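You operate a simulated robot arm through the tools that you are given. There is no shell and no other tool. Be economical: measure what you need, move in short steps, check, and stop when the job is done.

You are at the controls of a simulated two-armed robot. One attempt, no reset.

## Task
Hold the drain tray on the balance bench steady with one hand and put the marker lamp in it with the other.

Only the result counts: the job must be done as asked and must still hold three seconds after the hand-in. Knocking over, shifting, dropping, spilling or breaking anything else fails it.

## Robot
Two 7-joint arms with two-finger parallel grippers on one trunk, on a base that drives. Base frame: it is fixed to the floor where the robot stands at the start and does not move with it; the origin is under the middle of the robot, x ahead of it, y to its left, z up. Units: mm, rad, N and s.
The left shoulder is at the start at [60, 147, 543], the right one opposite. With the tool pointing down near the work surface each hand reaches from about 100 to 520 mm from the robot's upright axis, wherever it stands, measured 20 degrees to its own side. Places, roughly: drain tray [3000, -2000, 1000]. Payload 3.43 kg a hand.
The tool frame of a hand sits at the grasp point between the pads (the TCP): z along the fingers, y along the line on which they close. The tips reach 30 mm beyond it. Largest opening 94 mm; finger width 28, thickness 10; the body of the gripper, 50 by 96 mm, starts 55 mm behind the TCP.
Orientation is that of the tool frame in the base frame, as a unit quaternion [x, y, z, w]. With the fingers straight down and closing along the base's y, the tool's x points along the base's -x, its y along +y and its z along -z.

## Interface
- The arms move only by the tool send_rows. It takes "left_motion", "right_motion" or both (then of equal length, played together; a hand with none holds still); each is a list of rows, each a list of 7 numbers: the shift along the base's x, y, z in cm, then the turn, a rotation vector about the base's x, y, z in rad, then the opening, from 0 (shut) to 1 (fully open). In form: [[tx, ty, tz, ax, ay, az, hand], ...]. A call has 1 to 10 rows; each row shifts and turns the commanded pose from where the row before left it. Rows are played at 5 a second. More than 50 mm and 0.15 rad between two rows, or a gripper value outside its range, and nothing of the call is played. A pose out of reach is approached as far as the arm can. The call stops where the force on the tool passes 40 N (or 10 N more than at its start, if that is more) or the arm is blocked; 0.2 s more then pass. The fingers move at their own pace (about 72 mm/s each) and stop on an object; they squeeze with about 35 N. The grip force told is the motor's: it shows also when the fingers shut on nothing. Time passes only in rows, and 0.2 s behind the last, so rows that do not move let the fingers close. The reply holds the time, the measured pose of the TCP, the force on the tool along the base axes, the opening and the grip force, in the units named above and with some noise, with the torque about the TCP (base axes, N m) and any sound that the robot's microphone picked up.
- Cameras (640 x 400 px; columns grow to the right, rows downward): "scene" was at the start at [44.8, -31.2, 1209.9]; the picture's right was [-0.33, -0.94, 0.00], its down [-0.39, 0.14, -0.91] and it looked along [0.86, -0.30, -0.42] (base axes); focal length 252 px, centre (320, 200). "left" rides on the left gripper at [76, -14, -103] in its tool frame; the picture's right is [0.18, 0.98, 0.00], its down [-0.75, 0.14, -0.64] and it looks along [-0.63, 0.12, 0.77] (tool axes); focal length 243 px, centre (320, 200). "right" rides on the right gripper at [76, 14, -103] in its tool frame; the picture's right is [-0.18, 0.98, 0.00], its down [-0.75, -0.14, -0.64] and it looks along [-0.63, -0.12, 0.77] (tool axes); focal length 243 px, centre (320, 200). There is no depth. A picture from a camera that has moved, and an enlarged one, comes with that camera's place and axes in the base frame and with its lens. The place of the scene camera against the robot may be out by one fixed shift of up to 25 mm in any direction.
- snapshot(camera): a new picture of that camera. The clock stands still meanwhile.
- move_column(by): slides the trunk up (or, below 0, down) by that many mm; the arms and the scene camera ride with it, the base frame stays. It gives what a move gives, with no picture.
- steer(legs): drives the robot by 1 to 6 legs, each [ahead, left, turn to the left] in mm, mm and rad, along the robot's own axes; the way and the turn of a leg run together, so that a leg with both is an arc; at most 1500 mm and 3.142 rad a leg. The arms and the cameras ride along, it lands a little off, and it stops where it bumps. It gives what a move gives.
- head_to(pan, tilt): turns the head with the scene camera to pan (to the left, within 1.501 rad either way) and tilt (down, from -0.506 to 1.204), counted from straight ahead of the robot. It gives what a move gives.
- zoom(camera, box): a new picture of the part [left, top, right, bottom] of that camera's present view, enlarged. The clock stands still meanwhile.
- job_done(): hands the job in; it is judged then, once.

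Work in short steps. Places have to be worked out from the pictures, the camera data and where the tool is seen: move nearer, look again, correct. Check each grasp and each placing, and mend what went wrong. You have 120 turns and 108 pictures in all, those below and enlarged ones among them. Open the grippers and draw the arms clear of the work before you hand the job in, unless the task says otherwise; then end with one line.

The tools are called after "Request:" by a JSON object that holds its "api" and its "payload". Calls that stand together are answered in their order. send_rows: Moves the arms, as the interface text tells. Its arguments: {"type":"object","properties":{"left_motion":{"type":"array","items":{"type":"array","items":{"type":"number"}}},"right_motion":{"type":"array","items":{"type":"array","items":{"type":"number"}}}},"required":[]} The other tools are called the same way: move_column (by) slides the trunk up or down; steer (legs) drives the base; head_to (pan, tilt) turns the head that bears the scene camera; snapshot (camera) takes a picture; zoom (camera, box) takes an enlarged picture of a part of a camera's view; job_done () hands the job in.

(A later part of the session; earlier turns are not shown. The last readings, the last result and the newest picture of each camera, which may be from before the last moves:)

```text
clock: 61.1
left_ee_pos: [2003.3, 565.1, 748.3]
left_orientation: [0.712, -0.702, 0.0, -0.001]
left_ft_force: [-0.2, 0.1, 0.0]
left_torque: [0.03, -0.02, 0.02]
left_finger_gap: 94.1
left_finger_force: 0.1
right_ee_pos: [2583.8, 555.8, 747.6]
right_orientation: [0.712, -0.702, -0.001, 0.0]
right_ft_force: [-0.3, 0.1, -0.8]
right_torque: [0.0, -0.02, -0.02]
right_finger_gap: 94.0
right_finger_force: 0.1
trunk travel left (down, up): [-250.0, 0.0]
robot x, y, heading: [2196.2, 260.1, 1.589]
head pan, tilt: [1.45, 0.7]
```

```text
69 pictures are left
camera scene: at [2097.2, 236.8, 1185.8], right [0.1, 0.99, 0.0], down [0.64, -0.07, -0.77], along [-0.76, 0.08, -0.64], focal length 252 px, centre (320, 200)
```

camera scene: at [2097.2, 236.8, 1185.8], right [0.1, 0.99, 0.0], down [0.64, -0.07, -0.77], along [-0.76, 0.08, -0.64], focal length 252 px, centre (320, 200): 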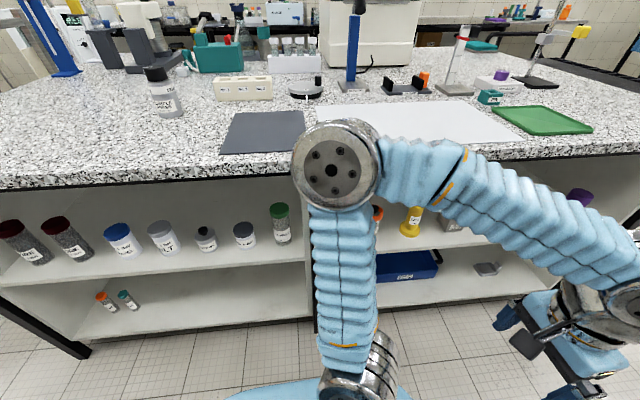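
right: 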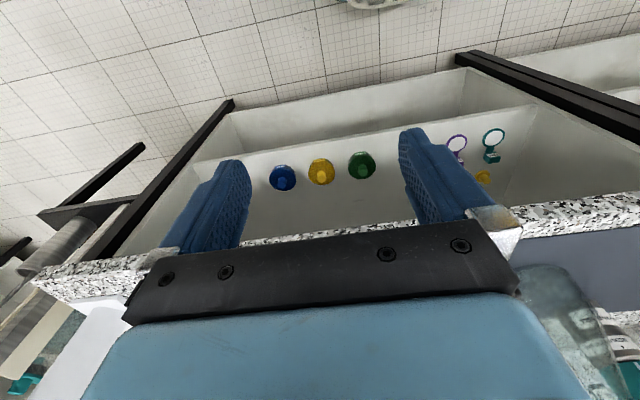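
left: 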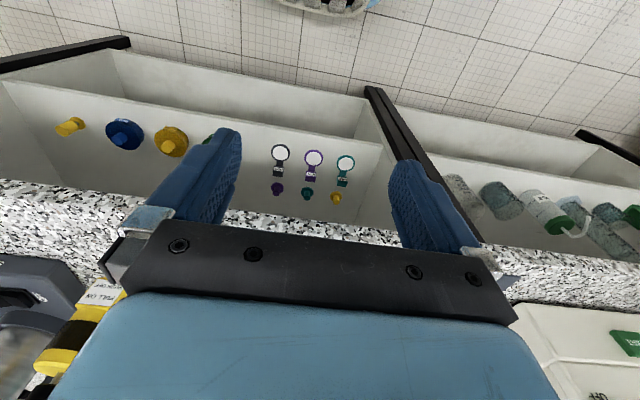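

Request:
{"api": "zoom", "payload": {"camera": "scene", "box": [340, 190, 540, 315]}}

Request:
{"api": "zoom", "payload": {"camera": "scene", "box": [70, 195, 310, 345]}}

```text
3.20 times, centred on (440, 252) of scene
camera zoom: at [2097.2, 236.8, 1185.8], right [0.1, 0.99, 0.0], down [0.64, -0.07, -0.77], along [-0.76, 0.08, -0.64], focal length 808 px, centre (-64, 32)
```

zoom: 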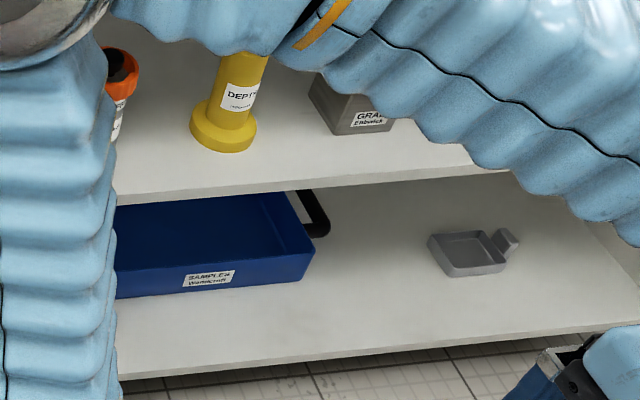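

```text
2.67 times, centred on (190, 270) of scene
camera zoom: at [2097.2, 236.8, 1185.8], right [0.1, 0.99, 0.0], down [0.64, -0.07, -0.77], along [-0.76, 0.08, -0.64], focal length 674 px, centre (667, 13)
```

zoom: 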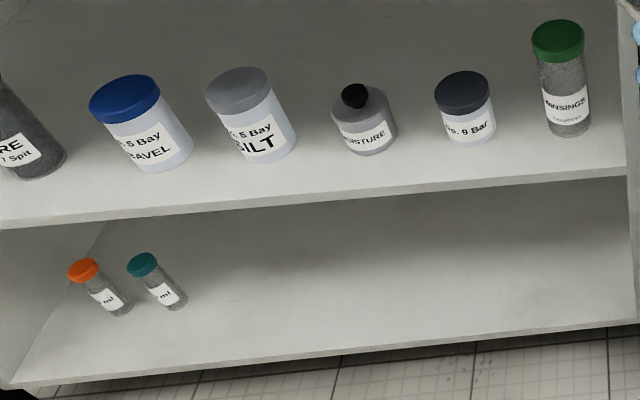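

An orange-rimmed, labelled item stands left of DEPTH, hidden by the arm. I go ahead 300 mm to get it out from behind.

Request:
{"api": "steer", "payload": {"legs": [[350, 0, 0]]}}

Request:
{"api": "snapshot", "payload": {"camera": "scene"}}

```text
clock: 63.4
left_ee_pos: [1997.1, 922.2, 747.6]
left_orientation: [0.714, -0.7, -0.001, -0.001]
left_ft_force: [-0.5, -0.5, 0.3]
left_torque: [-0.01, 0.05, 0.01]
left_finger_gap: 93.8
left_finger_force: 0.0
right_ee_pos: [2576.2, 910.9, 747.1]
right_orientation: [0.713, -0.702, -0.001, -0.001]
right_ft_force: [-0.4, 0.3, 0.6]
right_torque: [-0.02, 0.0, -0.01]
right_finger_gap: 94.2
right_finger_force: 0.0
trunk travel left (down, up): [-250.0, 0.0]
robot x, y, heading: [2182.3, 613.2, 1.587]
head pan, tilt: [1.45, 0.7]
```

```text
66 pictures are left
camera scene: at [2091.3, 592.3, 1185.8], right [0.1, 0.99, 0.0], down [0.64, -0.07, -0.76], along [-0.76, 0.08, -0.64], focal length 252 px, centre (320, 200)
```

scene: 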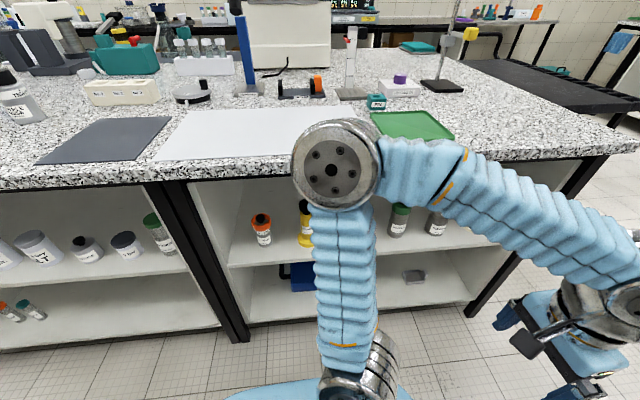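

Request:
{"api": "zoom", "payload": {"camera": "scene", "box": [230, 200, 326, 260]}}

```text
6.67 times, centred on (278, 230) of scene
camera zoom: at [2091.3, 592.3, 1185.8], right [0.1, 0.99, 0.0], down [0.64, -0.07, -0.76], along [-0.76, 0.08, -0.64], focal length 1684 px, centre (600, 0)
```

zoom: 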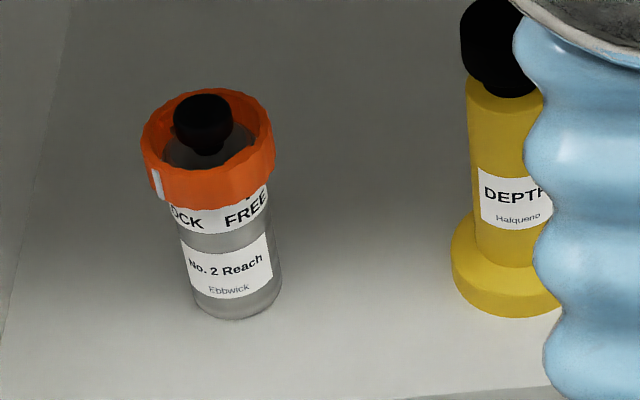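

Not a lamp. The remaining candidate, the yellow-black labelled bottle at about [570,-200], faces the start side; I drive back there the known way.

Request:
{"api": "steer", "payload": {"legs": [[-1500, 0, 0], [-890, 0, 0], [0, 0, -1.587], [-1500, 0, 0], [-930, 0, 0], [0, 1250, 0]]}}

Request:
{"api": "head_to", "payload": {"pan": 0.3, "tilt": 0.3}}

Request:
{"api": "snapshot", "payload": {"camera": "scene"}}

```text
clock: 96.5
left_ee_pos: [78.3, -444.7, 749.0]
left_orientation: [-0.014, 1.0, 0.0, 0.001]
left_ft_force: [1.0, 0.2, 0.8]
left_torque: [0.01, -0.04, 0.0]
left_finger_gap: 93.9
left_finger_force: 0.0
right_ee_pos: [75.6, -1023.6, 747.9]
right_orientation: [-0.015, 1.0, 0.0, 0.002]
right_ft_force: [-0.4, -0.3, 0.1]
right_torque: [0.03, 0.01, 0.0]
right_finger_gap: 94.1
right_finger_force: 0.1
trunk travel left (down, up): [-250.0, 0.0]
robot x, y, heading: [-230.1, -636.5, 0.029]
head pan, tilt: [1.45, 0.7]
```

```text
clock: 97.8
left_ee_pos: [77.5, -443.5, 746.9]
left_orientation: [-0.015, 1.0, -0.001, 0.001]
left_ft_force: [0.8, 0.3, 0.1]
left_torque: [0.01, -0.01, -0.01]
left_finger_gap: 94.1
left_finger_force: 0.1
right_ee_pos: [74.9, -1024.1, 746.2]
right_orientation: [-0.014, 1.0, 0.0, 0.001]
right_ft_force: [-1.1, -0.1, -0.2]
right_torque: [-0.05, 0.01, 0.02]
right_finger_gap: 93.9
right_finger_force: 0.1
trunk travel left (down, up): [-250.0, 0.0]
robot x, y, heading: [-230.9, -639.3, 0.031]
head pan, tilt: [0.3, 0.3]
```

```text
64 pictures are left
camera scene: at [-180.9, -609.6, 1221.8], right [0.33, -0.95, 0.0], down [-0.28, -0.1, -0.96], along [0.9, 0.31, -0.3], focal length 252 px, centre (320, 200)
```

scene: 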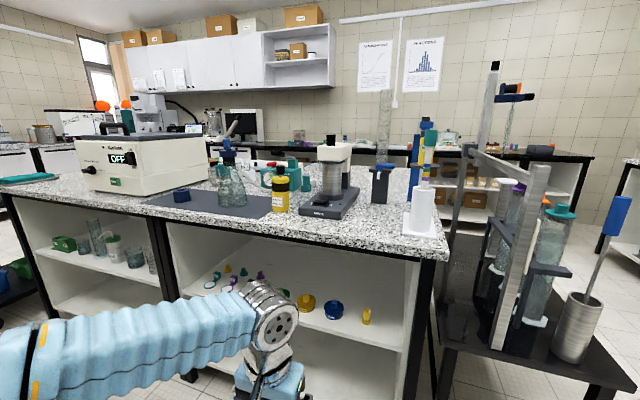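

Request:
{"api": "zoom", "payload": {"camera": "scene", "box": [252, 155, 332, 220]}}

Request:
{"api": "zoom", "payload": {"camera": "scene", "box": [190, 250, 390, 340]}}

```text
6.15 times, centred on (292, 188) of scene
camera zoom: at [-180.9, -609.6, 1221.8], right [0.33, -0.95, 0.0], down [-0.28, -0.1, -0.96], along [0.9, 0.31, -0.3], focal length 1554 px, centre (492, 277)
```

zoom: 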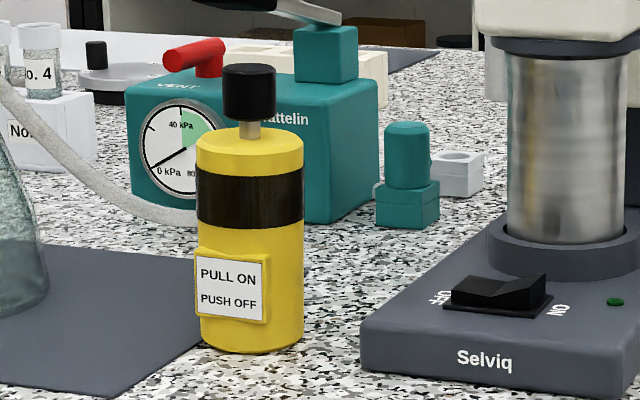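

```text
3.20 times, centred on (290, 295) of scene
camera zoom: at [-180.9, -609.6, 1221.8], right [0.33, -0.95, 0.0], down [-0.28, -0.1, -0.96], along [0.9, 0.31, -0.3], focal length 808 px, centre (416, -104)
```

zoom: 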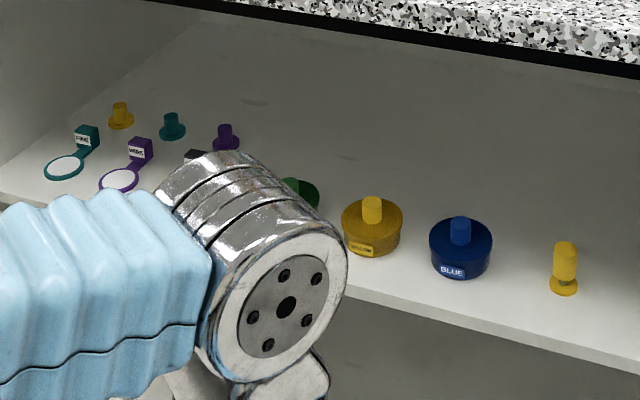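

"PULL ON / PUSH OFF" – this yellow cylinder with a black pull-knob is the lamp, at about [594,-191], ~64 mm in diameter, base z≈905. I raise the left hand above it and tuck the right hand back, before driving in.

Request:
{"api": "send_rows", "payload": {"left_motion": [[0, 0, 4.8, 0, 0, 0, 1], [0, 0, 4.8, 0, 0, 0, 1], [0, 0, 4.8, 0, 0, 0, 1], [0, 0, 4.8, 0, 0, 0, 1], [0, 0, 4.8, 0, 0, 0, 1], [0, 0, 4.8, 0, 0, 0, 1], [0, 0, 4.8, 0, 0, 0, 1], [0, 0, 4.8, 0, 0, 0, 1]], "right_motion": [[-2, 1, 3, 0, 0, 0, 1], [-2, 1, 3, 0, 0, 0, 1], [-2, 1, 3, 0, 0, 0, 1], [-2, 1, 3, 0, 0, 0, 1], [-2, 1, 3, 0, 0, 0, 1], [-2, 1, 3, 0, 0, 0, 1], [-2, 1, 3, 0, 0, 0, 1], [-2, 1, 3, 0, 0, 0, 1]]}}

Request:
{"api": "steer", "payload": {"legs": [[0, 270, -0.03], [230, 0, 0]]}}

Request:
{"api": "head_to", "payload": {"pan": 0.3, "tilt": 0.5}}

Request:
{"api": "snapshot", "payload": {"camera": "scene"}}

```text
clock: 99.6
left_ee_pos: [82.6, -449.1, 985.7]
left_orientation: [-0.015, 1.0, 0.0, 0.0]
left_ft_force: [1.1, -0.4, -0.8]
left_torque: [0.04, 0.1, 0.01]
left_finger_gap: 94.1
left_finger_force: 0.1
left hand out of reach, approached as far as the arm can: row 6, 7, 8
right_ee_pos: [-68.2, -946.3, 976.3]
right_orientation: [-0.021, 1.0, 0.001, 0.001]
right_ft_force: [1.2, -1.6, -0.8]
right_torque: [0.1, 0.11, -0.02]
right_finger_gap: 93.9
right_finger_force: 0.1
right hand out of reach, approached as far as the arm can: row 8
trunk travel left (down, up): [-250.0, 0.0]
robot x, y, heading: [-225.2, -641.0, 0.029]
head pan, tilt: [0.3, 0.3]
```

```text
clock: 102.9
left_ee_pos: [312.9, -182.3, 986.5]
left_orientation: [0.0, 1.0, 0.0, 0.001]
left_ft_force: [0.9, -0.1, -0.1]
left_torque: [0.02, 0.01, 0.03]
left_finger_gap: 94.2
left_finger_force: 0.0
right_ee_pos: [148.3, -677.1, 976.4]
right_orientation: [0.0, 1.0, 0.0, 0.002]
right_ft_force: [0.2, 0.5, 0.1]
right_torque: [0.01, -0.03, -0.07]
right_finger_gap: 94.0
right_finger_force: 0.1
trunk travel left (down, up): [-250.0, 0.0]
robot x, y, heading: [2.2, -360.9, 0.001]
head pan, tilt: [0.3, 0.3]
```

```text
clock: 103.6
left_ee_pos: [313.2, -180.5, 984.7]
left_orientation: [0.0, 1.0, -0.001, 0.001]
left_ft_force: [0.0, -0.7, 0.4]
left_torque: [-0.02, 0.0, -0.01]
left_finger_gap: 94.0
left_finger_force: 0.2
right_ee_pos: [148.3, -677.8, 975.6]
right_orientation: [-0.001, 1.0, 0.001, 0.002]
right_ft_force: [0.1, 0.2, 0.0]
right_torque: [0.02, 0.0, 0.04]
right_finger_gap: 94.1
right_finger_force: 0.0
trunk travel left (down, up): [-250.0, 0.0]
robot x, y, heading: [-1.1, -361.6, -0.005]
head pan, tilt: [0.3, 0.499]
```

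```text
61 pictures are left
camera scene: at [45.8, -337.9, 1203.5], right [0.3, -0.96, 0.0], down [-0.46, -0.14, -0.88], along [0.84, 0.26, -0.48], focal length 252 px, centre (320, 200)
```

scene: 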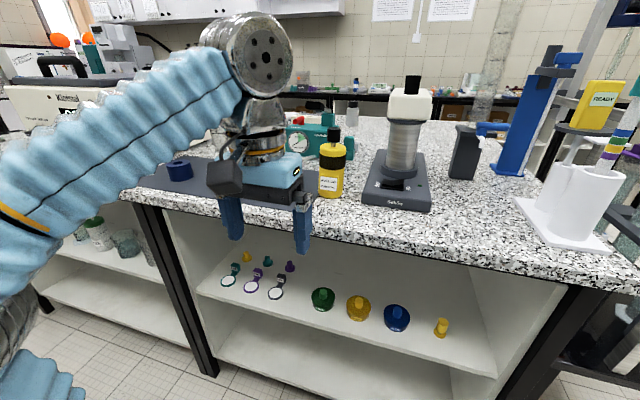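

Straight-down reach tops out near z≈985, too low to clear the knob, so I will grasp the body from the front with the tool tilted about 60° toward horizontal. I tilt it here, off the bench.

Request:
{"api": "send_rows", "payload": {"left_motion": [[-1, 0, 0, 0, -0.149, 0, 1], [-1, 0, 0, 0, -0.149, 0, 1], [-1, 0, 0, 0, -0.149, 0, 1], [-1, 0, 0, 0, -0.149, 0, 1], [0, 0, 0, 0, -0.149, 0, 1], [0, 0, 0, 0, -0.149, 0, 1], [0, 0, 0, 0, -0.149, 0, 1]]}}

Request:
{"api": "snapshot", "payload": {"camera": "left"}}

```text
clock: 105.2
left_ee_pos: [273.2, -180.9, 986.6]
left_orientation: [0.0, 0.866, -0.001, 0.5]
left_ft_force: [-0.3, 0.0, -0.5]
left_torque: [-0.03, -0.04, 0.03]
left_finger_gap: 93.8
left_finger_force: 0.1
right_ee_pos: [148.2, -675.8, 977.3]
right_orientation: [0.001, 1.0, 0.001, 0.001]
right_ft_force: [-0.7, -0.1, 0.2]
right_torque: [0.0, 0.01, 0.04]
right_finger_gap: 94.1
right_finger_force: 0.0
trunk travel left (down, up): [-250.0, 0.0]
robot x, y, heading: [0.4, -365.9, -0.001]
head pan, tilt: [0.3, 0.499]
```

```text
60 pictures are left
camera left: at [146.3, -194.3, 971.6], right [-0.09, 0.98, -0.16], down [-0.18, 0.14, 0.97], along [0.98, 0.12, 0.16], focal length 243 px, centre (320, 200)
```

left: 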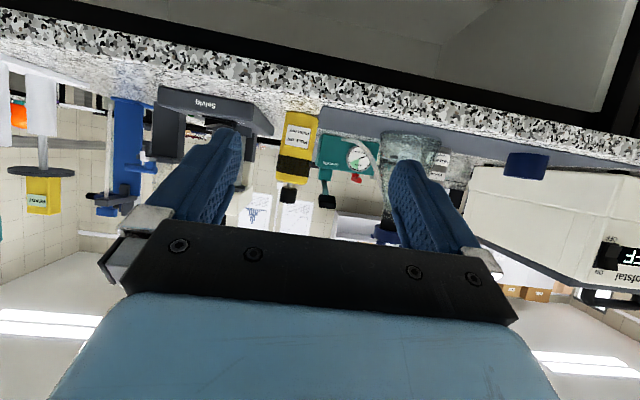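

The lamp sits at y≈-195, base z≈903, body top z≈1018. I drive 120 mm closer so the arm can reach.

Request:
{"api": "steer", "payload": {"legs": [[120, 0, 0]]}}

Request:
{"api": "zoom", "payload": {"camera": "left", "box": [160, 60, 480, 260]}}

Request:
{"api": "snapshot", "payload": {"camera": "scene"}}

```text
clock: 106.5
left_ee_pos: [390.7, -180.3, 986.9]
left_orientation: [0.0, 0.867, -0.001, 0.498]
left_ft_force: [0.4, 0.1, -0.1]
left_torque: [0.0, 0.01, -0.01]
left_finger_gap: 94.1
left_finger_force: 0.0
right_ee_pos: [265.6, -677.1, 976.6]
right_orientation: [-0.001, 1.0, 0.0, 0.002]
right_ft_force: [-0.5, 0.4, -0.2]
right_torque: [0.01, 0.02, -0.01]
right_finger_gap: 93.7
right_finger_force: 0.1
trunk travel left (down, up): [-250.0, 0.0]
robot x, y, heading: [118.5, -366.4, -0.001]
head pan, tilt: [0.3, 0.499]
```

```text
2.00 times, centred on (320, 160) of left
camera zoom: at [263.6, -194.1, 971.9], right [-0.09, 0.98, -0.16], down [-0.18, 0.14, 0.97], along [0.98, 0.12, 0.16], focal length 485 px, centre (320, 280)
```

zoom: 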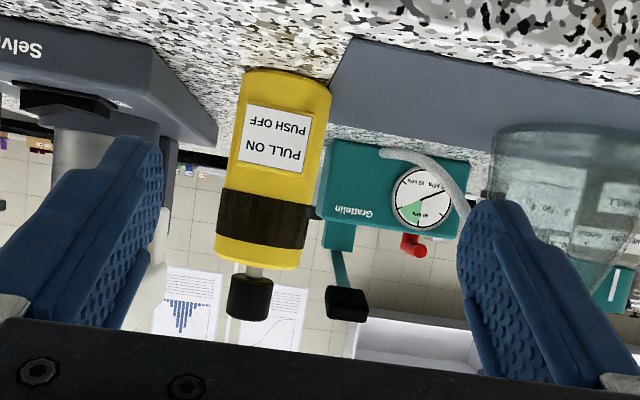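

```text
58 pictures are left
camera scene: at [163.2, -337.7, 1203.5], right [0.3, -0.95, 0.0], down [-0.46, -0.14, -0.88], along [0.84, 0.26, -0.48], focal length 252 px, centre (320, 200)
```

scene: 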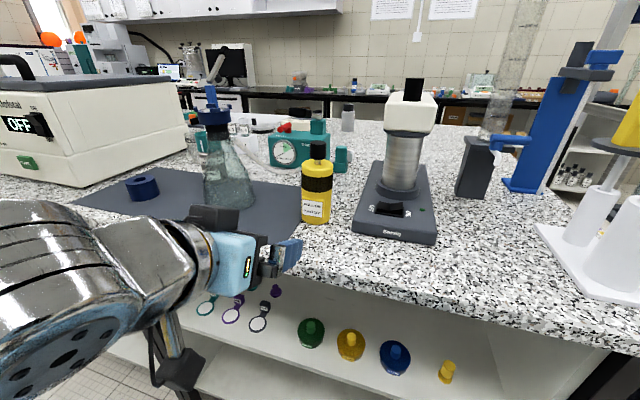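

Lamp axis y≈-197. I shift the hand to y≈-197 and advance to x≈520, then check.

Request:
{"api": "send_rows", "payload": {"left_motion": [[2, -0.8, 0, 0, 0, 0, 1], [2, -0.8, 0, 0, 0, 0, 1], [2.5, 0, 0, 0, 0, 0, 1], [2.5, 0, 0, 0, 0, 0, 1], [2.5, 0, 0, 0, 0, 0, 1]]}}

Request:
{"api": "snapshot", "payload": {"camera": "left"}}

Request:
{"api": "zoom", "payload": {"camera": "scene", "box": [200, 110, 400, 270]}}

```text
clock: 107.7
left_ee_pos: [506.4, -199.3, 986.4]
left_orientation: [0.0, 0.866, -0.001, 0.5]
left_ft_force: [-1.0, 0.0, -0.5]
left_torque: [0.0, 0.01, 0.01]
left_finger_gap: 93.8
left_finger_force: 0.0
right_ee_pos: [265.8, -677.0, 975.4]
right_orientation: [0.0, 1.0, 0.0, 0.003]
right_ft_force: [-0.2, -0.3, 0.0]
right_torque: [-0.01, -0.01, 0.0]
right_finger_gap: 94.0
right_finger_force: 0.1
trunk travel left (down, up): [-250.0, 0.0]
robot x, y, heading: [116.3, -361.9, 0.003]
head pan, tilt: [0.3, 0.499]
```

```text
57 pictures are left
camera left: at [379.6, -212.0, 970.9], right [-0.09, 0.98, -0.16], down [-0.18, 0.14, 0.97], along [0.98, 0.12, 0.16], focal length 243 px, centre (320, 200)
```

left: 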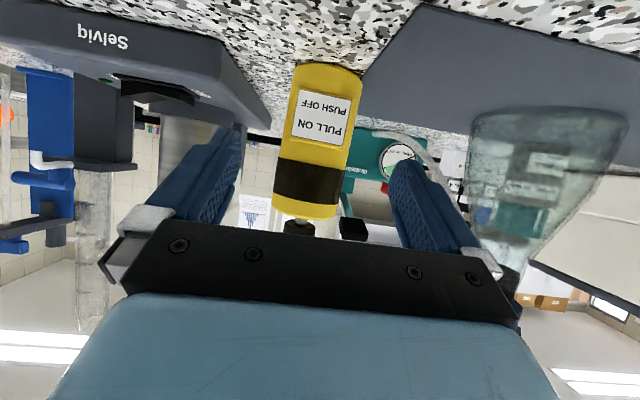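

```text
2.50 times, centred on (300, 190) of scene
camera zoom: at [163.3, -337.7, 1203.5], right [0.3, -0.95, 0.0], down [-0.46, -0.14, -0.88], along [0.84, 0.26, -0.48], focal length 631 px, centre (370, 225)
```

zoom: 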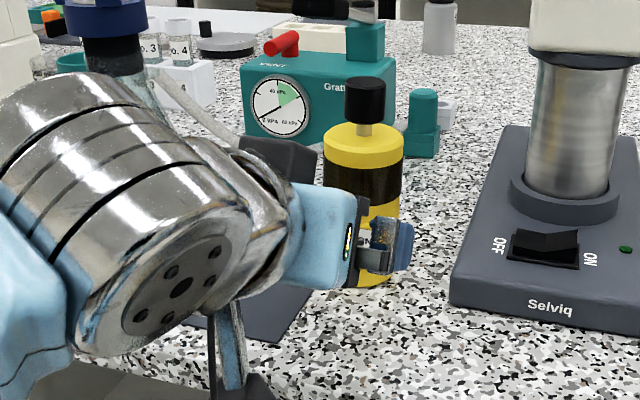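

The lamp is centred between the fingers (y≈-198), its axis at x≈593. I advance 85 mm with the hand open.

Request:
{"api": "send_rows", "payload": {"left_motion": [[2.2, 0, 0, 0, 0, 0, 1], [2.2, 0, 0, 0, 0, 0, 1], [2.2, 0, 0, 0, 0, 0, 1], [1.9, 0, 0, 0, 0, 0, 1]]}}

Request:
{"api": "snapshot", "payload": {"camera": "left"}}

Request:
{"api": "zoom", "payload": {"camera": "scene", "box": [200, 110, 400, 270]}}

```text
clock: 108.7
left_ee_pos: [593.8, -196.5, 983.4]
left_orientation: [-0.001, 0.866, 0.0, 0.5]
left_ft_force: [-0.2, -0.5, 1.1]
left_torque: [-0.02, -0.02, -0.01]
left_finger_gap: 94.0
left_finger_force: 0.0
right_ee_pos: [266.6, -677.1, 976.3]
right_orientation: [-0.001, 1.0, 0.0, 0.002]
right_ft_force: [0.3, -0.4, 0.4]
right_torque: [-0.01, 0.0, 0.01]
right_finger_gap: 94.0
right_finger_force: 0.1
trunk travel left (down, up): [-250.0, 0.0]
robot x, y, heading: [120.4, -364.6, 0.001]
head pan, tilt: [0.3, 0.499]
```

```text
55 pictures are left
camera left: at [467.1, -209.5, 969.5], right [-0.09, 0.98, -0.16], down [-0.18, 0.14, 0.97], along [0.98, 0.12, 0.16], focal length 243 px, centre (320, 200)
```

left: 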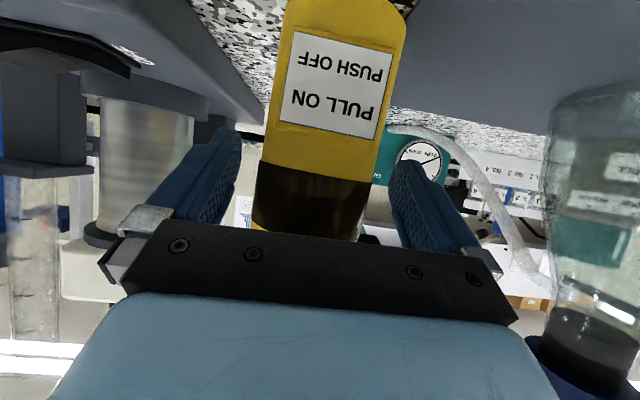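

```text
2.50 times, centred on (300, 190) of scene
camera zoom: at [163.4, -337.7, 1203.5], right [0.3, -0.95, 0.0], down [-0.46, -0.14, -0.88], along [0.84, 0.26, -0.48], focal length 631 px, centre (370, 225)
```

zoom: 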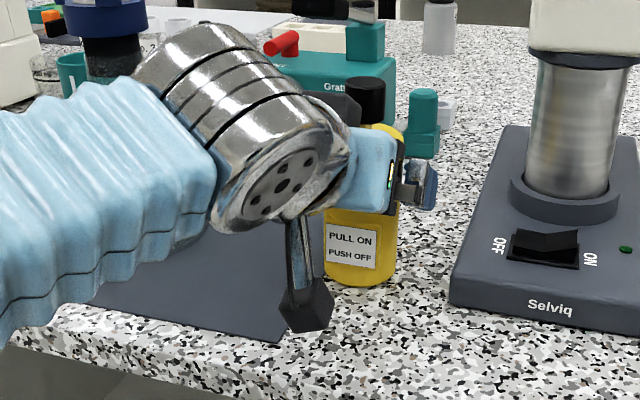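

Comparing image widths, the lamp is about 52 mm wide with its axis at x≈579, so I back off 13 mm and close on it.

Request:
{"api": "send_rows", "payload": {"left_motion": [[-1.3, 0, 0, 0, 0, 0, 1], [0, 0, 0, 0, 0, 0, 0.7], [0, 0, 0, 0, 0, 0, 0.5], [0, 0, 0, 0, 0, 0, 0.2], [0, 0, 0, 0, 0, 0, 0.2]]}}

Request:
{"api": "snapshot", "payload": {"camera": "left"}}

```text
clock: 109.9
left_ee_pos: [580.2, -197.3, 985.0]
left_orientation: [0.0, 0.866, -0.002, 0.499]
left_ft_force: [0.0, -1.5, 0.6]
left_torque: [-0.19, 0.0, -0.13]
left_finger_gap: 58.9
left_finger_force: 34.8
right_ee_pos: [265.5, -676.3, 975.8]
right_orientation: [-0.001, 1.0, 0.0, 0.002]
right_ft_force: [0.7, -0.4, 0.3]
right_torque: [0.01, 0.01, 0.02]
right_finger_gap: 94.3
right_finger_force: 0.3
trunk travel left (down, up): [-250.0, 0.0]
robot x, y, heading: [118.7, -365.1, 0.0]
head pan, tilt: [0.3, 0.499]
```

```text
53 pictures are left
camera left: at [452.6, -209.3, 970.2], right [-0.09, 0.98, -0.16], down [-0.18, 0.14, 0.97], along [0.98, 0.12, 0.16], focal length 243 px, centre (320, 200)
```

left: 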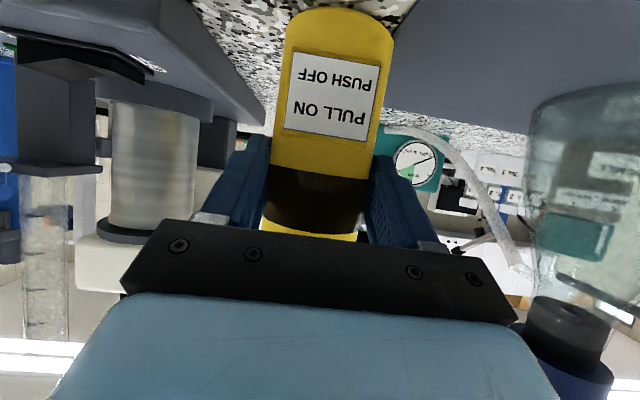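

The fingers hold at 59 mm with 35 N. I lift it 40 mm and check.

Request:
{"api": "send_rows", "payload": {"left_motion": [[0, 0, 1, 0, 0, 0, 0.2], [0, 0, 1.5, 0, 0, 0, 0.2], [0, 0, 1.5, 0, 0, 0, 0.2], [0, 0, 0, 0, 0, 0, 0.2]]}}

Request:
{"api": "snapshot", "payload": {"camera": "left"}}

Request:
{"api": "snapshot", "payload": {"camera": "scene"}}

```text
clock: 110.9
left_ee_pos: [577.9, -197.2, 1026.1]
left_orientation: [-0.001, 0.866, -0.001, 0.499]
left_ft_force: [-0.6, 0.1, -3.6]
left_torque: [0.0, 0.07, 0.0]
left_finger_gap: 58.9
left_finger_force: 35.3
right_ee_pos: [266.2, -674.8, 976.9]
right_orientation: [-0.001, 1.0, 0.0, 0.001]
right_ft_force: [-0.1, -0.3, -0.6]
right_torque: [0.01, 0.01, 0.02]
right_finger_gap: 94.0
right_finger_force: 0.1
trunk travel left (down, up): [-250.0, 0.0]
robot x, y, heading: [120.1, -364.4, 0.003]
head pan, tilt: [0.3, 0.499]
```

```text
52 pictures are left
camera left: at [451.5, -210.5, 1011.5], right [-0.09, 0.98, -0.16], down [-0.18, 0.14, 0.97], along [0.98, 0.12, 0.16], focal length 243 px, centre (320, 200)
```

left: 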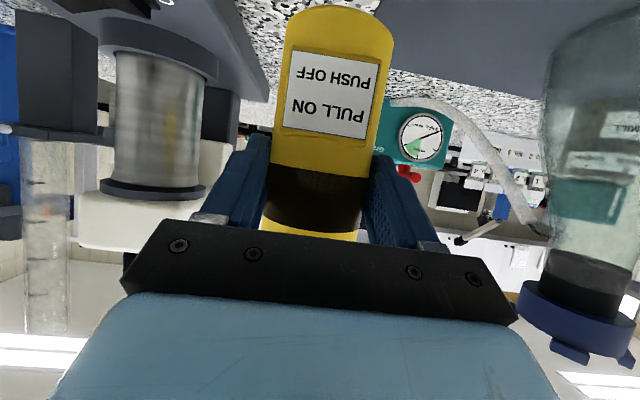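

```text
51 pictures are left
camera scene: at [163.7, -337.7, 1203.4], right [0.3, -0.95, 0.0], down [-0.46, -0.14, -0.88], along [0.84, 0.26, -0.48], focal length 252 px, centre (320, 200)
```

scene: 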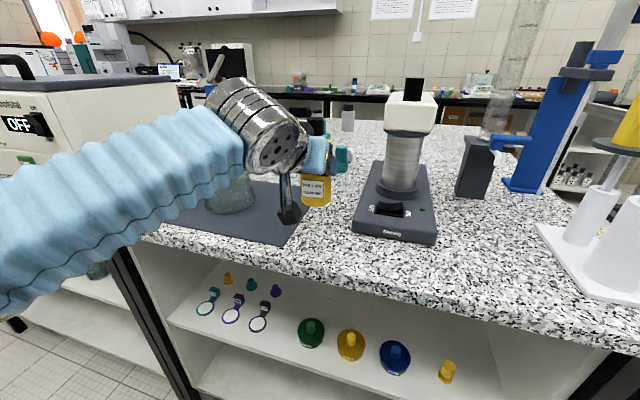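

The lamp (3.6 N) is held firmly. I draw the base back, pull the arm in somewhat, and drive the known way to the tray.

Request:
{"api": "steer", "payload": {"legs": [[-360, 0, 0], [0, -1420, 0], [1500, 0, 0], [700, 0, 0]]}}

Request:
{"api": "head_to", "payload": {"pan": 0.0, "tilt": 0.5}}

Request:
{"api": "snapshot", "payload": {"camera": "scene"}}

```text
clock: 130.4
left_ee_pos: [2437.8, -1578.7, 1026.5]
left_orientation: [-0.008, 0.866, 0.003, 0.5]
left_ft_force: [-1.2, 0.5, -3.1]
left_torque: [0.01, 0.08, -0.02]
left_finger_gap: 58.7
left_finger_force: 34.8
right_ee_pos: [2135.9, -2064.7, 976.0]
right_orientation: [-0.011, 1.0, -0.001, 0.001]
right_ft_force: [-0.8, -0.3, 0.0]
right_torque: [-0.02, 0.01, -0.01]
right_finger_gap: 94.0
right_finger_force: 0.1
trunk travel left (down, up): [-250.0, 0.0]
robot x, y, heading: [1983.3, -1753.8, 0.029]
head pan, tilt: [0.3, 0.499]
```

```text
clock: 131.2
left_ee_pos: [2439.0, -1579.0, 1026.0]
left_orientation: [-0.009, 0.867, 0.004, 0.499]
left_ft_force: [0.5, 0.5, -3.4]
left_torque: [0.0, 0.06, -0.02]
left_finger_gap: 59.0
left_finger_force: 35.0
right_ee_pos: [2136.4, -2063.8, 976.7]
right_orientation: [-0.012, 1.0, -0.001, 0.002]
right_ft_force: [-0.2, 0.3, 0.1]
right_torque: [0.01, 0.0, 0.02]
right_finger_gap: 94.0
right_finger_force: 0.1
trunk travel left (down, up): [-250.0, 0.0]
robot x, y, heading: [1982.2, -1756.1, 0.028]
head pan, tilt: [0.0, 0.499]
```

```text
50 pictures are left
camera scene: at [2031.7, -1754.0, 1203.5], right [0.02, -1.0, 0.0], down [-0.48, -0.01, -0.88], along [0.88, 0.02, -0.48], focal length 252 px, centre (320, 200)
```

scene: 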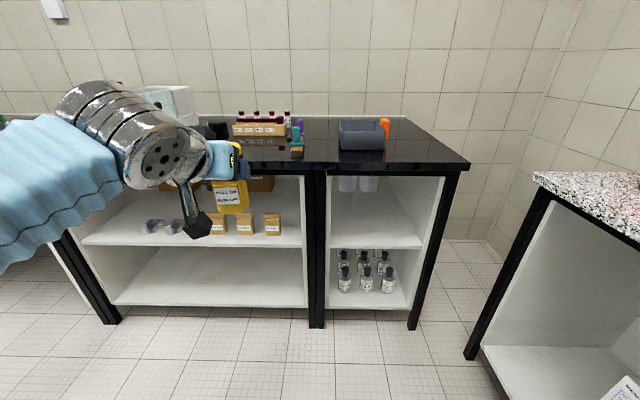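

The lamp is still held. Tray estimate: x 2968–3163, y −1808…−1972, rim z≈975, with the handle at its right side around [3065,−1988]. I raise the left hand now so that the lamp will clear the rim, pulling it in a bit.

Request:
{"api": "send_rows", "payload": {"left_motion": [[-2, 0, 1.5, 0, 0, 0, 0.2], [-2, 0, 1.5, 0, 0, 0, 0.2], [-2, 0, 1.5, 0, 0, 0, 0.2], [-2, 0, 1.5, 0, 0, 0, 0.2], [0, 0, 0, 0, 0, 0, 0.2]]}}

Request:
{"api": "zoom", "payload": {"camera": "scene", "box": [320, 100, 416, 160]}}

```text
clock: 132.4
left_ee_pos: [2356.2, -1578.3, 1086.8]
left_orientation: [-0.009, 0.867, 0.004, 0.499]
left_ft_force: [0.0, -0.4, -3.3]
left_torque: [-0.05, 0.08, 0.02]
left_finger_gap: 58.9
left_finger_force: 34.7
right_ee_pos: [2137.1, -2063.5, 977.8]
right_orientation: [-0.012, 1.0, 0.0, 0.001]
right_ft_force: [-0.5, 0.4, 0.5]
right_torque: [0.01, 0.02, 0.01]
right_finger_gap: 94.1
right_finger_force: 0.1
trunk travel left (down, up): [-250.0, 0.0]
robot x, y, heading: [1980.8, -1754.8, 0.026]
head pan, tilt: [0.0, 0.499]
```

```text
6.67 times, centred on (368, 130) of scene
camera zoom: at [2031.5, -1754.1, 1203.5], right [0.02, -1.0, 0.0], down [-0.48, -0.01, -0.88], along [0.88, 0.02, -0.48], focal length 1684 px, centre (0, 667)
```

zoom: 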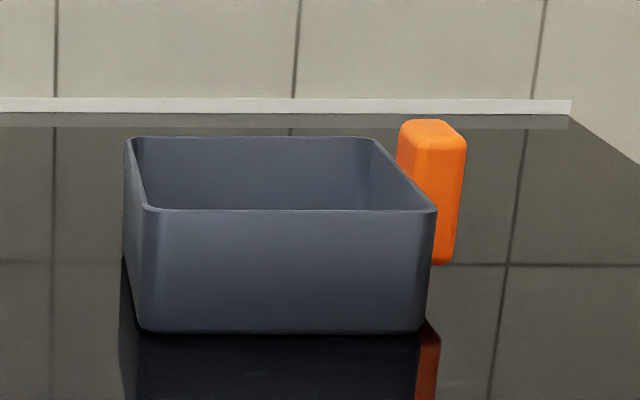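

I correct the heading, shift right to y≈−1930 and approach to x≈2350, then look again.

Request:
{"api": "steer", "payload": {"legs": [[0, -175, -0.026], [370, 0, 0]]}}

Request:
{"api": "head_to", "payload": {"pan": 0.0, "tilt": 0.5}}

Request:
{"api": "snapshot", "payload": {"camera": "scene"}}

```text
clock: 135.8
left_ee_pos: [2739.3, -1761.3, 1086.8]
left_orientation: [0.0, 0.867, -0.001, 0.499]
left_ft_force: [-0.5, -0.2, -3.2]
left_torque: [0.02, 0.08, 0.02]
left_finger_gap: 58.7
left_finger_force: 34.7
right_ee_pos: [2505.5, -2242.2, 976.7]
right_orientation: [0.001, 1.0, 0.001, 0.001]
right_ft_force: [-0.3, -0.4, -0.5]
right_torque: [-0.04, -0.03, 0.06]
right_finger_gap: 94.0
right_finger_force: 0.1
trunk travel left (down, up): [-250.0, 0.0]
robot x, y, heading: [2358.8, -1930.5, -0.003]
head pan, tilt: [0.0, 0.499]
```

```text
clock: 136.4
left_ee_pos: [2738.7, -1761.6, 1086.1]
left_orientation: [0.0, 0.867, -0.001, 0.499]
left_ft_force: [0.0, 0.9, -3.5]
left_torque: [0.02, 0.06, 0.01]
left_finger_gap: 58.7
left_finger_force: 35.2
right_ee_pos: [2506.6, -2242.0, 975.8]
right_orientation: [0.0, 1.0, 0.0, 0.001]
right_ft_force: [-0.5, 0.0, -0.8]
right_torque: [-0.04, -0.03, -0.03]
right_finger_gap: 93.8
right_finger_force: 0.0
trunk travel left (down, up): [-250.0, 0.0]
robot x, y, heading: [2360.2, -1928.5, -0.0]
head pan, tilt: [0.0, 0.499]
```

```text
48 pictures are left
camera scene: at [2409.0, -1930.3, 1203.5], right [0.0, -1.0, 0.0], down [-0.48, 0.0, -0.88], along [0.88, 0.0, -0.48], focal length 252 px, centre (320, 200)
```

scene: 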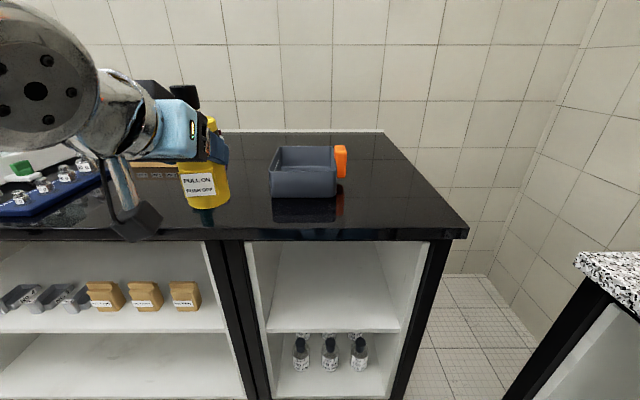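

Request:
{"api": "zoom", "payload": {"camera": "scene", "box": [254, 120, 382, 200]}}

```text
5.00 times, centred on (318, 160) of scene
camera zoom: at [2409.0, -1930.3, 1203.5], right [0.0, -1.0, 0.0], down [-0.48, 0.0, -0.88], along [0.88, 0.0, -0.48], focal length 1263 px, centre (330, 400)
```

zoom: 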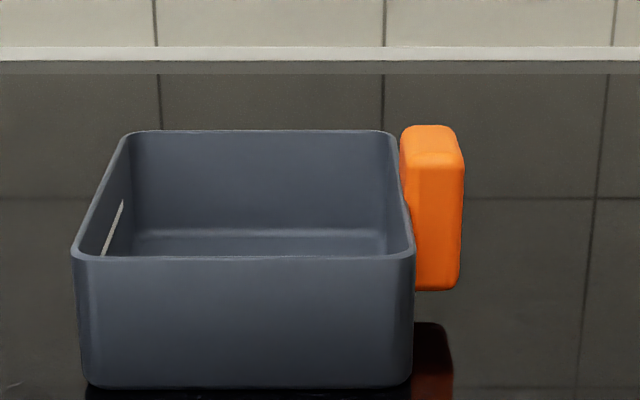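

Tray and handle are clear now: tray x≈2966–3170, y≈−1807…−1970, rim z≈976; handle block about x 3039–3100, y −1970…−2000, z 928–1000. I drive 150 mm nearer to bring it within reach.

Request:
{"api": "steer", "payload": {"legs": [[150, 0, 0]]}}

Request:
{"api": "head_to", "payload": {"pan": 0.0, "tilt": 0.9}}

Request:
{"api": "snapshot", "payload": {"camera": "scene"}}

```text
clock: 137.8
left_ee_pos: [2884.0, -1761.7, 1087.0]
left_orientation: [0.001, 0.866, -0.001, 0.499]
left_ft_force: [0.6, -0.5, -3.5]
left_torque: [-0.02, 0.08, 0.0]
left_finger_gap: 59.0
left_finger_force: 34.7
right_ee_pos: [2652.9, -2241.6, 976.3]
right_orientation: [0.001, 1.0, 0.0, 0.002]
right_ft_force: [0.1, -0.2, 0.2]
right_torque: [0.01, 0.02, -0.01]
right_finger_gap: 94.1
right_finger_force: 0.0
trunk travel left (down, up): [-250.0, 0.0]
robot x, y, heading: [2507.8, -1929.0, 0.001]
head pan, tilt: [0.0, 0.499]
```

```text
clock: 138.7
left_ee_pos: [2885.7, -1762.3, 1085.4]
left_orientation: [0.001, 0.866, -0.001, 0.499]
left_ft_force: [0.4, -0.8, -3.1]
left_torque: [0.01, 0.07, -0.03]
left_finger_gap: 58.9
left_finger_force: 35.3
right_ee_pos: [2653.3, -2242.7, 977.3]
right_orientation: [0.001, 1.0, -0.001, 0.002]
right_ft_force: [-0.1, 0.4, 0.7]
right_torque: [0.01, -0.01, 0.02]
right_finger_gap: 94.0
right_finger_force: 0.0
trunk travel left (down, up): [-250.0, 0.0]
robot x, y, heading: [2506.4, -1929.3, -0.004]
head pan, tilt: [0.0, 0.901]
```

```text
46 pictures are left
camera scene: at [2539.9, -1930.4, 1169.6], right [0.0, -1.0, 0.0], down [-0.78, 0.0, -0.62], along [0.62, 0.0, -0.78], focal length 252 px, centre (320, 200)
```

scene: 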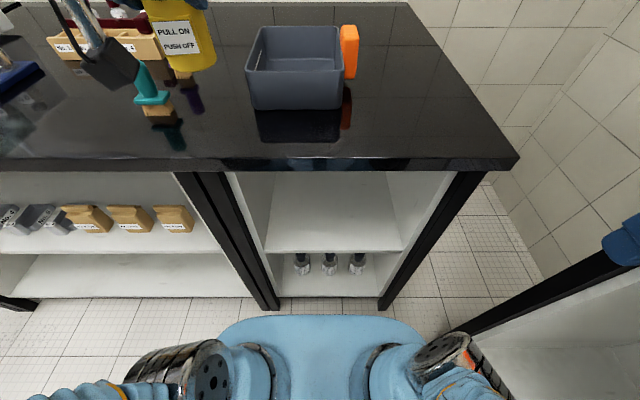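

I edge in 60 mm more, then orient the right hand in free space: closing along x and pointing left (+y), to take the handle from the side.

Request:
{"api": "steer", "payload": {"legs": [[60, 0, 0]]}}

Request:
{"api": "send_rows", "payload": {"right_motion": [[0, 1.2, 0, 0, 0, -0.149, 1], [0, 1.2, 0, 0, 0, -0.149, 1], [0, 1.2, 0, 0, 0, -0.149, 1], [0, 1.2, 0, 0, 0, -0.149, 1], [0, 1.2, 0, 0, 0, -0.149, 1], [0, 1.2, 0, 0, 0, -0.149, 1], [0, 1.2, 0, 0, 0, -0.149, 1], [0, 1.2, 0, 0, 0, -0.149, 1], [0, 1.2, 0, 0, 0, -0.149, 1], [0, 1.2, 0, 0, 0, -0.149, 1]]}}

```text
clock: 139.6
left_ee_pos: [2945.1, -1763.3, 1086.4]
left_orientation: [0.002, 0.867, -0.002, 0.499]
left_ft_force: [-0.9, -0.2, -2.5]
left_torque: [-0.01, 0.08, 0.02]
left_finger_gap: 58.6
left_finger_force: 35.1
right_ee_pos: [2712.3, -2242.6, 977.5]
right_orientation: [0.001, 1.0, -0.001, 0.002]
right_ft_force: [-0.2, -0.1, 0.5]
right_torque: [0.01, -0.02, -0.01]
right_finger_gap: 94.1
right_finger_force: 0.0
trunk travel left (down, up): [-250.0, 0.0]
robot x, y, heading: [2564.1, -1932.0, 0.0]
head pan, tilt: [0.0, 0.901]
```

```text
clock: 141.8
left_ee_pos: [2945.4, -1762.9, 1086.1]
left_orientation: [0.0, 0.867, -0.001, 0.498]
left_ft_force: [0.4, 0.7, -4.1]
left_torque: [0.01, 0.07, -0.01]
left_finger_gap: 58.6
left_finger_force: 35.1
right_ee_pos: [2746.2, -2110.9, 967.7]
right_orientation: [0.679, 0.734, -0.002, 0.001]
right_ft_force: [-1.2, 0.1, -0.1]
right_torque: [0.03, -0.01, 0.01]
right_finger_gap: 94.0
right_finger_force: 0.1
right hand out of reach, approached as far as the arm can: row 1, 2, 3, 4, 6
trunk travel left (down, up): [-250.0, 0.0]
robot x, y, heading: [2565.5, -1929.0, 0.0]
head pan, tilt: [0.0, 0.901]
```

Now I turn the tool about x so that it points left, in place in front of the bench.

Request:
{"api": "send_rows", "payload": {"right_motion": [[0, 0, 0, 0, 0, -0.08, 1], [0, 0, 0, 0.145, 0, 0, 1], [0, 0, 0, 0.145, 0, 0, 1], [0, 0, 0, 0.145, 0, 0, 1], [0, 0, 0, 0.145, 0, 0, 1], [0, 0, 0, 0.145, 0, 0, 1], [0, 0, 0, 0.145, 0, 0, 1], [0, 0, 0, 0.145, 0, 0, 1], [0, 0, 0, 0.145, 0, 0, 1], [0, 0, 0, 0.145, 0, 0, 1]]}}

Request:
{"api": "snapshot", "payload": {"camera": "right"}}

Request:
{"api": "snapshot", "payload": {"camera": "scene"}}

```text
clock: 144.0
left_ee_pos: [2944.6, -1762.6, 1084.9]
left_orientation: [0.001, 0.867, -0.001, 0.499]
left_ft_force: [0.1, -0.2, -4.4]
left_torque: [0.0, 0.13, 0.01]
left_finger_gap: 58.7
left_finger_force: 34.7
right_ee_pos: [2745.3, -2111.4, 968.3]
right_orientation: [0.563, 0.562, 0.428, -0.429]
right_ft_force: [0.8, 0.7, 0.2]
right_torque: [-0.01, -0.02, 0.0]
right_finger_gap: 94.1
right_finger_force: 0.1
trunk travel left (down, up): [-250.0, 0.0]
robot x, y, heading: [2562.1, -1931.6, -0.003]
head pan, tilt: [0.0, 0.901]
```

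```text
45 pictures are left
camera right: at [2760.4, -2189.7, 1068.5], right [0.98, -0.05, -0.18], down [-0.14, -0.82, -0.56], along [-0.12, 0.57, -0.81], focal length 243 px, centre (320, 200)
```

right: 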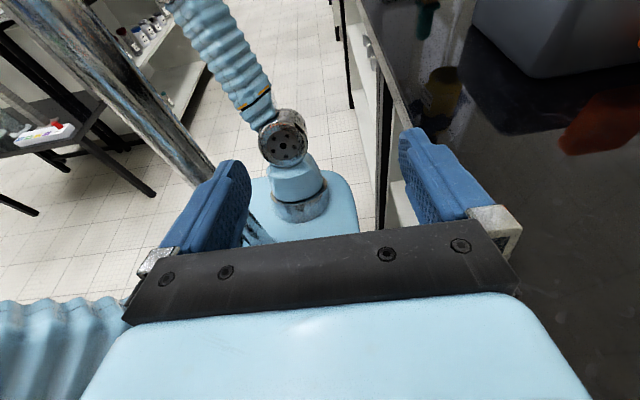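

```text
44 pictures are left
camera scene: at [2599.7, -1930.5, 1169.6], right [0.0, -1.0, 0.0], down [-0.78, 0.0, -0.62], along [0.62, 0.0, -0.78], focal length 252 px, centre (320, 200)
```

scene: 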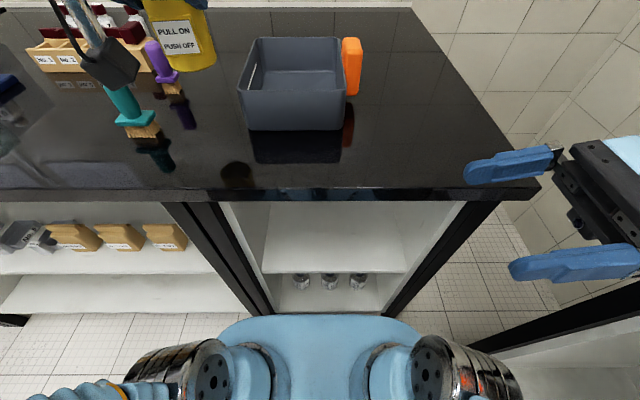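

The orientation works. I move the right hand along the tray's right side to about [3065,−2065,968].

Request:
{"api": "send_rows", "payload": {"right_motion": [[4, 0.5, 0, 0, 0, 0, 1], [4, 0.5, 0, 0, 0, 0, 1], [4, 0.5, 0, 0, 0, 0, 1], [4, 0.5, 0, 0, 0, 0, 1], [4, 0.5, 0, 0, 0, 0, 1], [4, 0.5, 0, 0, 0, 0, 1], [4, 0.5, 0, 0, 0, 0, 1], [4, 0.5, 0, 0, 0, 0, 1]]}}

Request:
{"api": "snapshot", "payload": {"camera": "right"}}

Request:
{"api": "snapshot", "payload": {"camera": "scene"}}

```text
clock: 145.8
left_ee_pos: [2943.7, -1762.4, 1085.5]
left_orientation: [0.002, 0.867, -0.002, 0.498]
left_ft_force: [-1.0, 0.1, -3.6]
left_torque: [0.01, 0.03, 0.03]
left_finger_gap: 58.7
left_finger_force: 34.9
right_ee_pos: [3070.0, -2067.4, 968.8]
right_orientation: [0.563, 0.563, 0.427, -0.429]
right_ft_force: [0.0, -0.7, 0.1]
right_torque: [-0.01, -0.02, 0.01]
right_finger_gap: 94.0
right_finger_force: 0.2
trunk travel left (down, up): [-250.0, 0.0]
robot x, y, heading: [2569.3, -1932.8, -0.0]
head pan, tilt: [0.0, 0.901]
```

```text
43 pictures are left
camera right: at [3085.3, -2145.9, 1068.5], right [0.98, -0.05, -0.18], down [-0.14, -0.82, -0.56], along [-0.12, 0.57, -0.81], focal length 243 px, centre (320, 200)
```

right: 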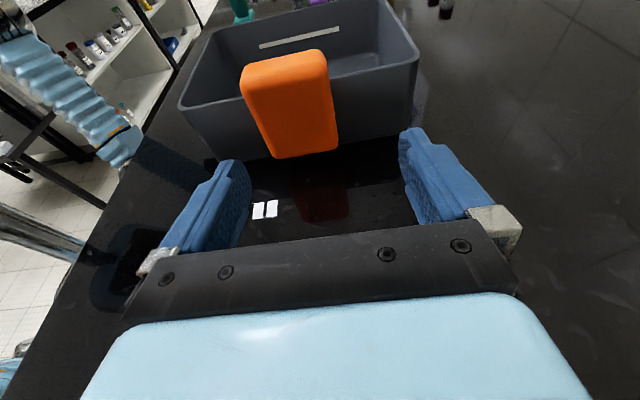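

```text
42 pictures are left
camera scene: at [2599.6, -1930.6, 1169.6], right [0.0, -1.0, 0.0], down [-0.78, 0.0, -0.62], along [0.62, 0.0, -0.78], focal length 252 px, centre (320, 200)
```

scene: 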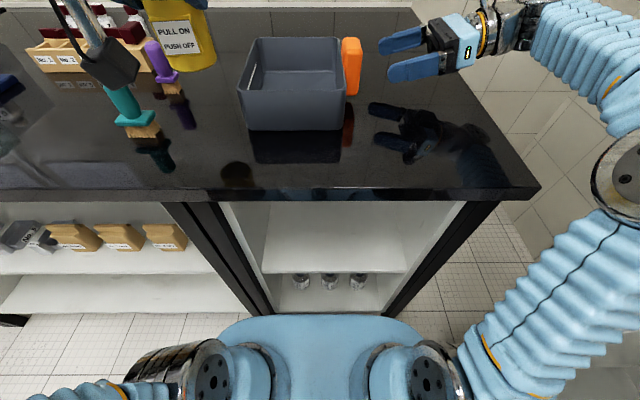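

The handle reads x 3030–3083, z 925–995, outer face y≈−1994. I shift x by −13 mm, then slide in 60 mm with open fingers straddling it.

Request:
{"api": "send_rows", "payload": {"right_motion": [[-1.3, 0, 0, 0, 0, 0, 1], [0, 1.5, 0, 0, 0, 0, 1], [0, 1.5, 0, 0, 0, 0, 1], [0, 1.5, 0, 0, 0, 0, 1], [0, 1.0, 0, 0, 0, 0, 1]]}}

Request:
{"api": "snapshot", "payload": {"camera": "right"}}

Request:
{"api": "zoom", "payload": {"camera": "scene", "box": [230, 20, 430, 145]}}

```text
clock: 147.0
left_ee_pos: [2944.8, -1762.2, 1086.3]
left_orientation: [0.0, 0.867, -0.001, 0.498]
left_ft_force: [-0.4, 0.5, -3.4]
left_torque: [0.01, 0.04, 0.03]
left_finger_gap: 58.7
left_finger_force: 35.4
right_ee_pos: [3054.8, -2015.0, 966.9]
right_orientation: [0.562, 0.563, 0.427, -0.43]
right_ft_force: [-0.1, -0.4, 0.3]
right_torque: [0.0, -0.02, 0.03]
right_finger_gap: 94.0
right_finger_force: 0.1
trunk travel left (down, up): [-250.0, 0.0]
robot x, y, heading: [2564.3, -1925.9, -0.005]
head pan, tilt: [0.0, 0.901]
```

```text
41 pictures are left
camera right: at [3068.8, -2092.5, 1067.8], right [0.98, -0.05, -0.18], down [-0.14, -0.82, -0.56], along [-0.12, 0.57, -0.81], focal length 243 px, centre (320, 200)
```

right: 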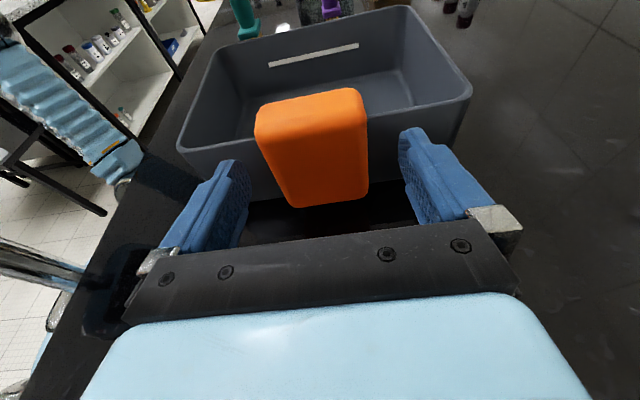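

```text
3.20 times, centred on (330, 82) of scene
camera zoom: at [2599.8, -1930.6, 1169.6], right [0.0, -1.0, 0.0], down [-0.78, 0.0, -0.62], along [0.62, 0.0, -0.78], focal length 808 px, centre (288, 576)
```

zoom: 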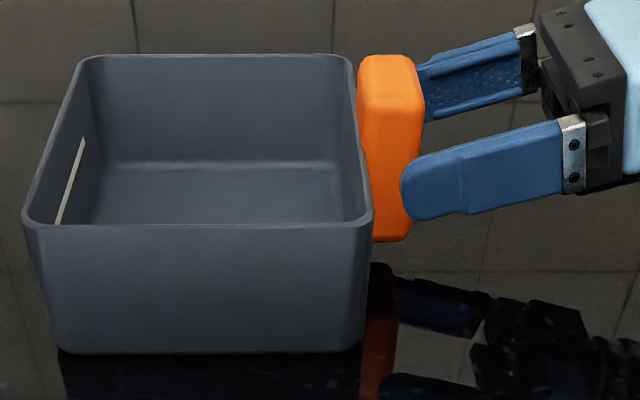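

The fingers straddle the handle with about 20 mm to the wall. I go 14 mm deeper and close.

Request:
{"api": "send_rows", "payload": {"right_motion": [[0.2, 0.7, 0, 0, 0, 0, 1], [0, 0.7, 0, 0, 0, 0, 1], [0, 0, 0, 0, 0, 0, 0.8], [0, 0, 0, 0, 0, 0, 0.65], [0, 0, 0, 0, 0, 0, 0.55], [0, 0, 0, 0, 0, 0, 0.4], [0, 0, 0, 0, 0, 0, 0.3]]}}

Request:
{"api": "snapshot", "payload": {"camera": "right"}}

Request:
{"api": "zoom", "payload": {"camera": "scene", "box": [230, 20, 430, 145]}}

```text
clock: 148.6
left_ee_pos: [2944.5, -1762.8, 1085.6]
left_orientation: [0.001, 0.866, -0.001, 0.499]
left_ft_force: [0.1, 0.7, -3.4]
left_torque: [-0.03, 0.07, 0.02]
left_finger_gap: 58.5
left_finger_force: 34.9
right_ee_pos: [3055.7, -2001.1, 968.8]
right_orientation: [0.563, 0.561, 0.429, -0.429]
right_ft_force: [0.7, 1.1, 1.3]
right_torque: [0.03, 0.05, -0.02]
right_finger_gap: 63.8
right_finger_force: 34.9
trunk travel left (down, up): [-250.0, 0.0]
robot x, y, heading: [2568.6, -1933.0, -0.005]
head pan, tilt: [0.0, 0.901]
```

```text
39 pictures are left
camera right: at [3069.8, -2078.5, 1068.5], right [0.98, -0.05, -0.18], down [-0.14, -0.82, -0.56], along [-0.12, 0.57, -0.81], focal length 243 px, centre (320, 200)
```

right: 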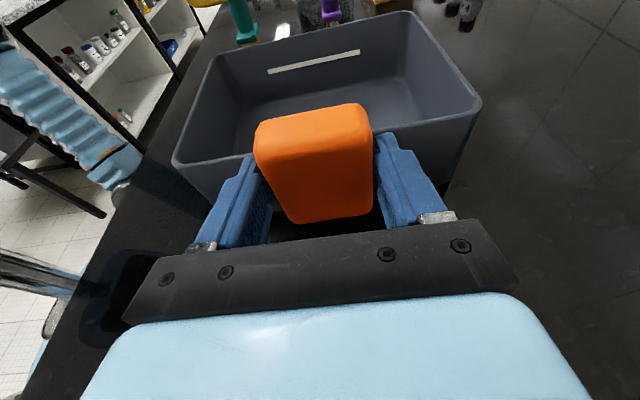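

```text
3.20 times, centred on (330, 82) of scene
camera zoom: at [2599.7, -1930.4, 1169.6], right [0.0, -1.0, 0.0], down [-0.78, 0.0, -0.62], along [0.62, 0.0, -0.78], focal length 808 px, centre (288, 576)
```

zoom: 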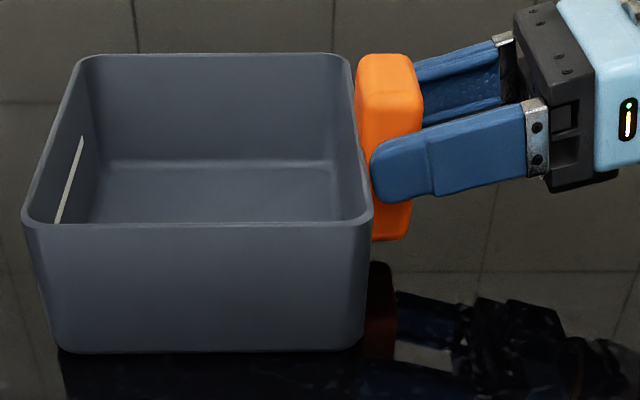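

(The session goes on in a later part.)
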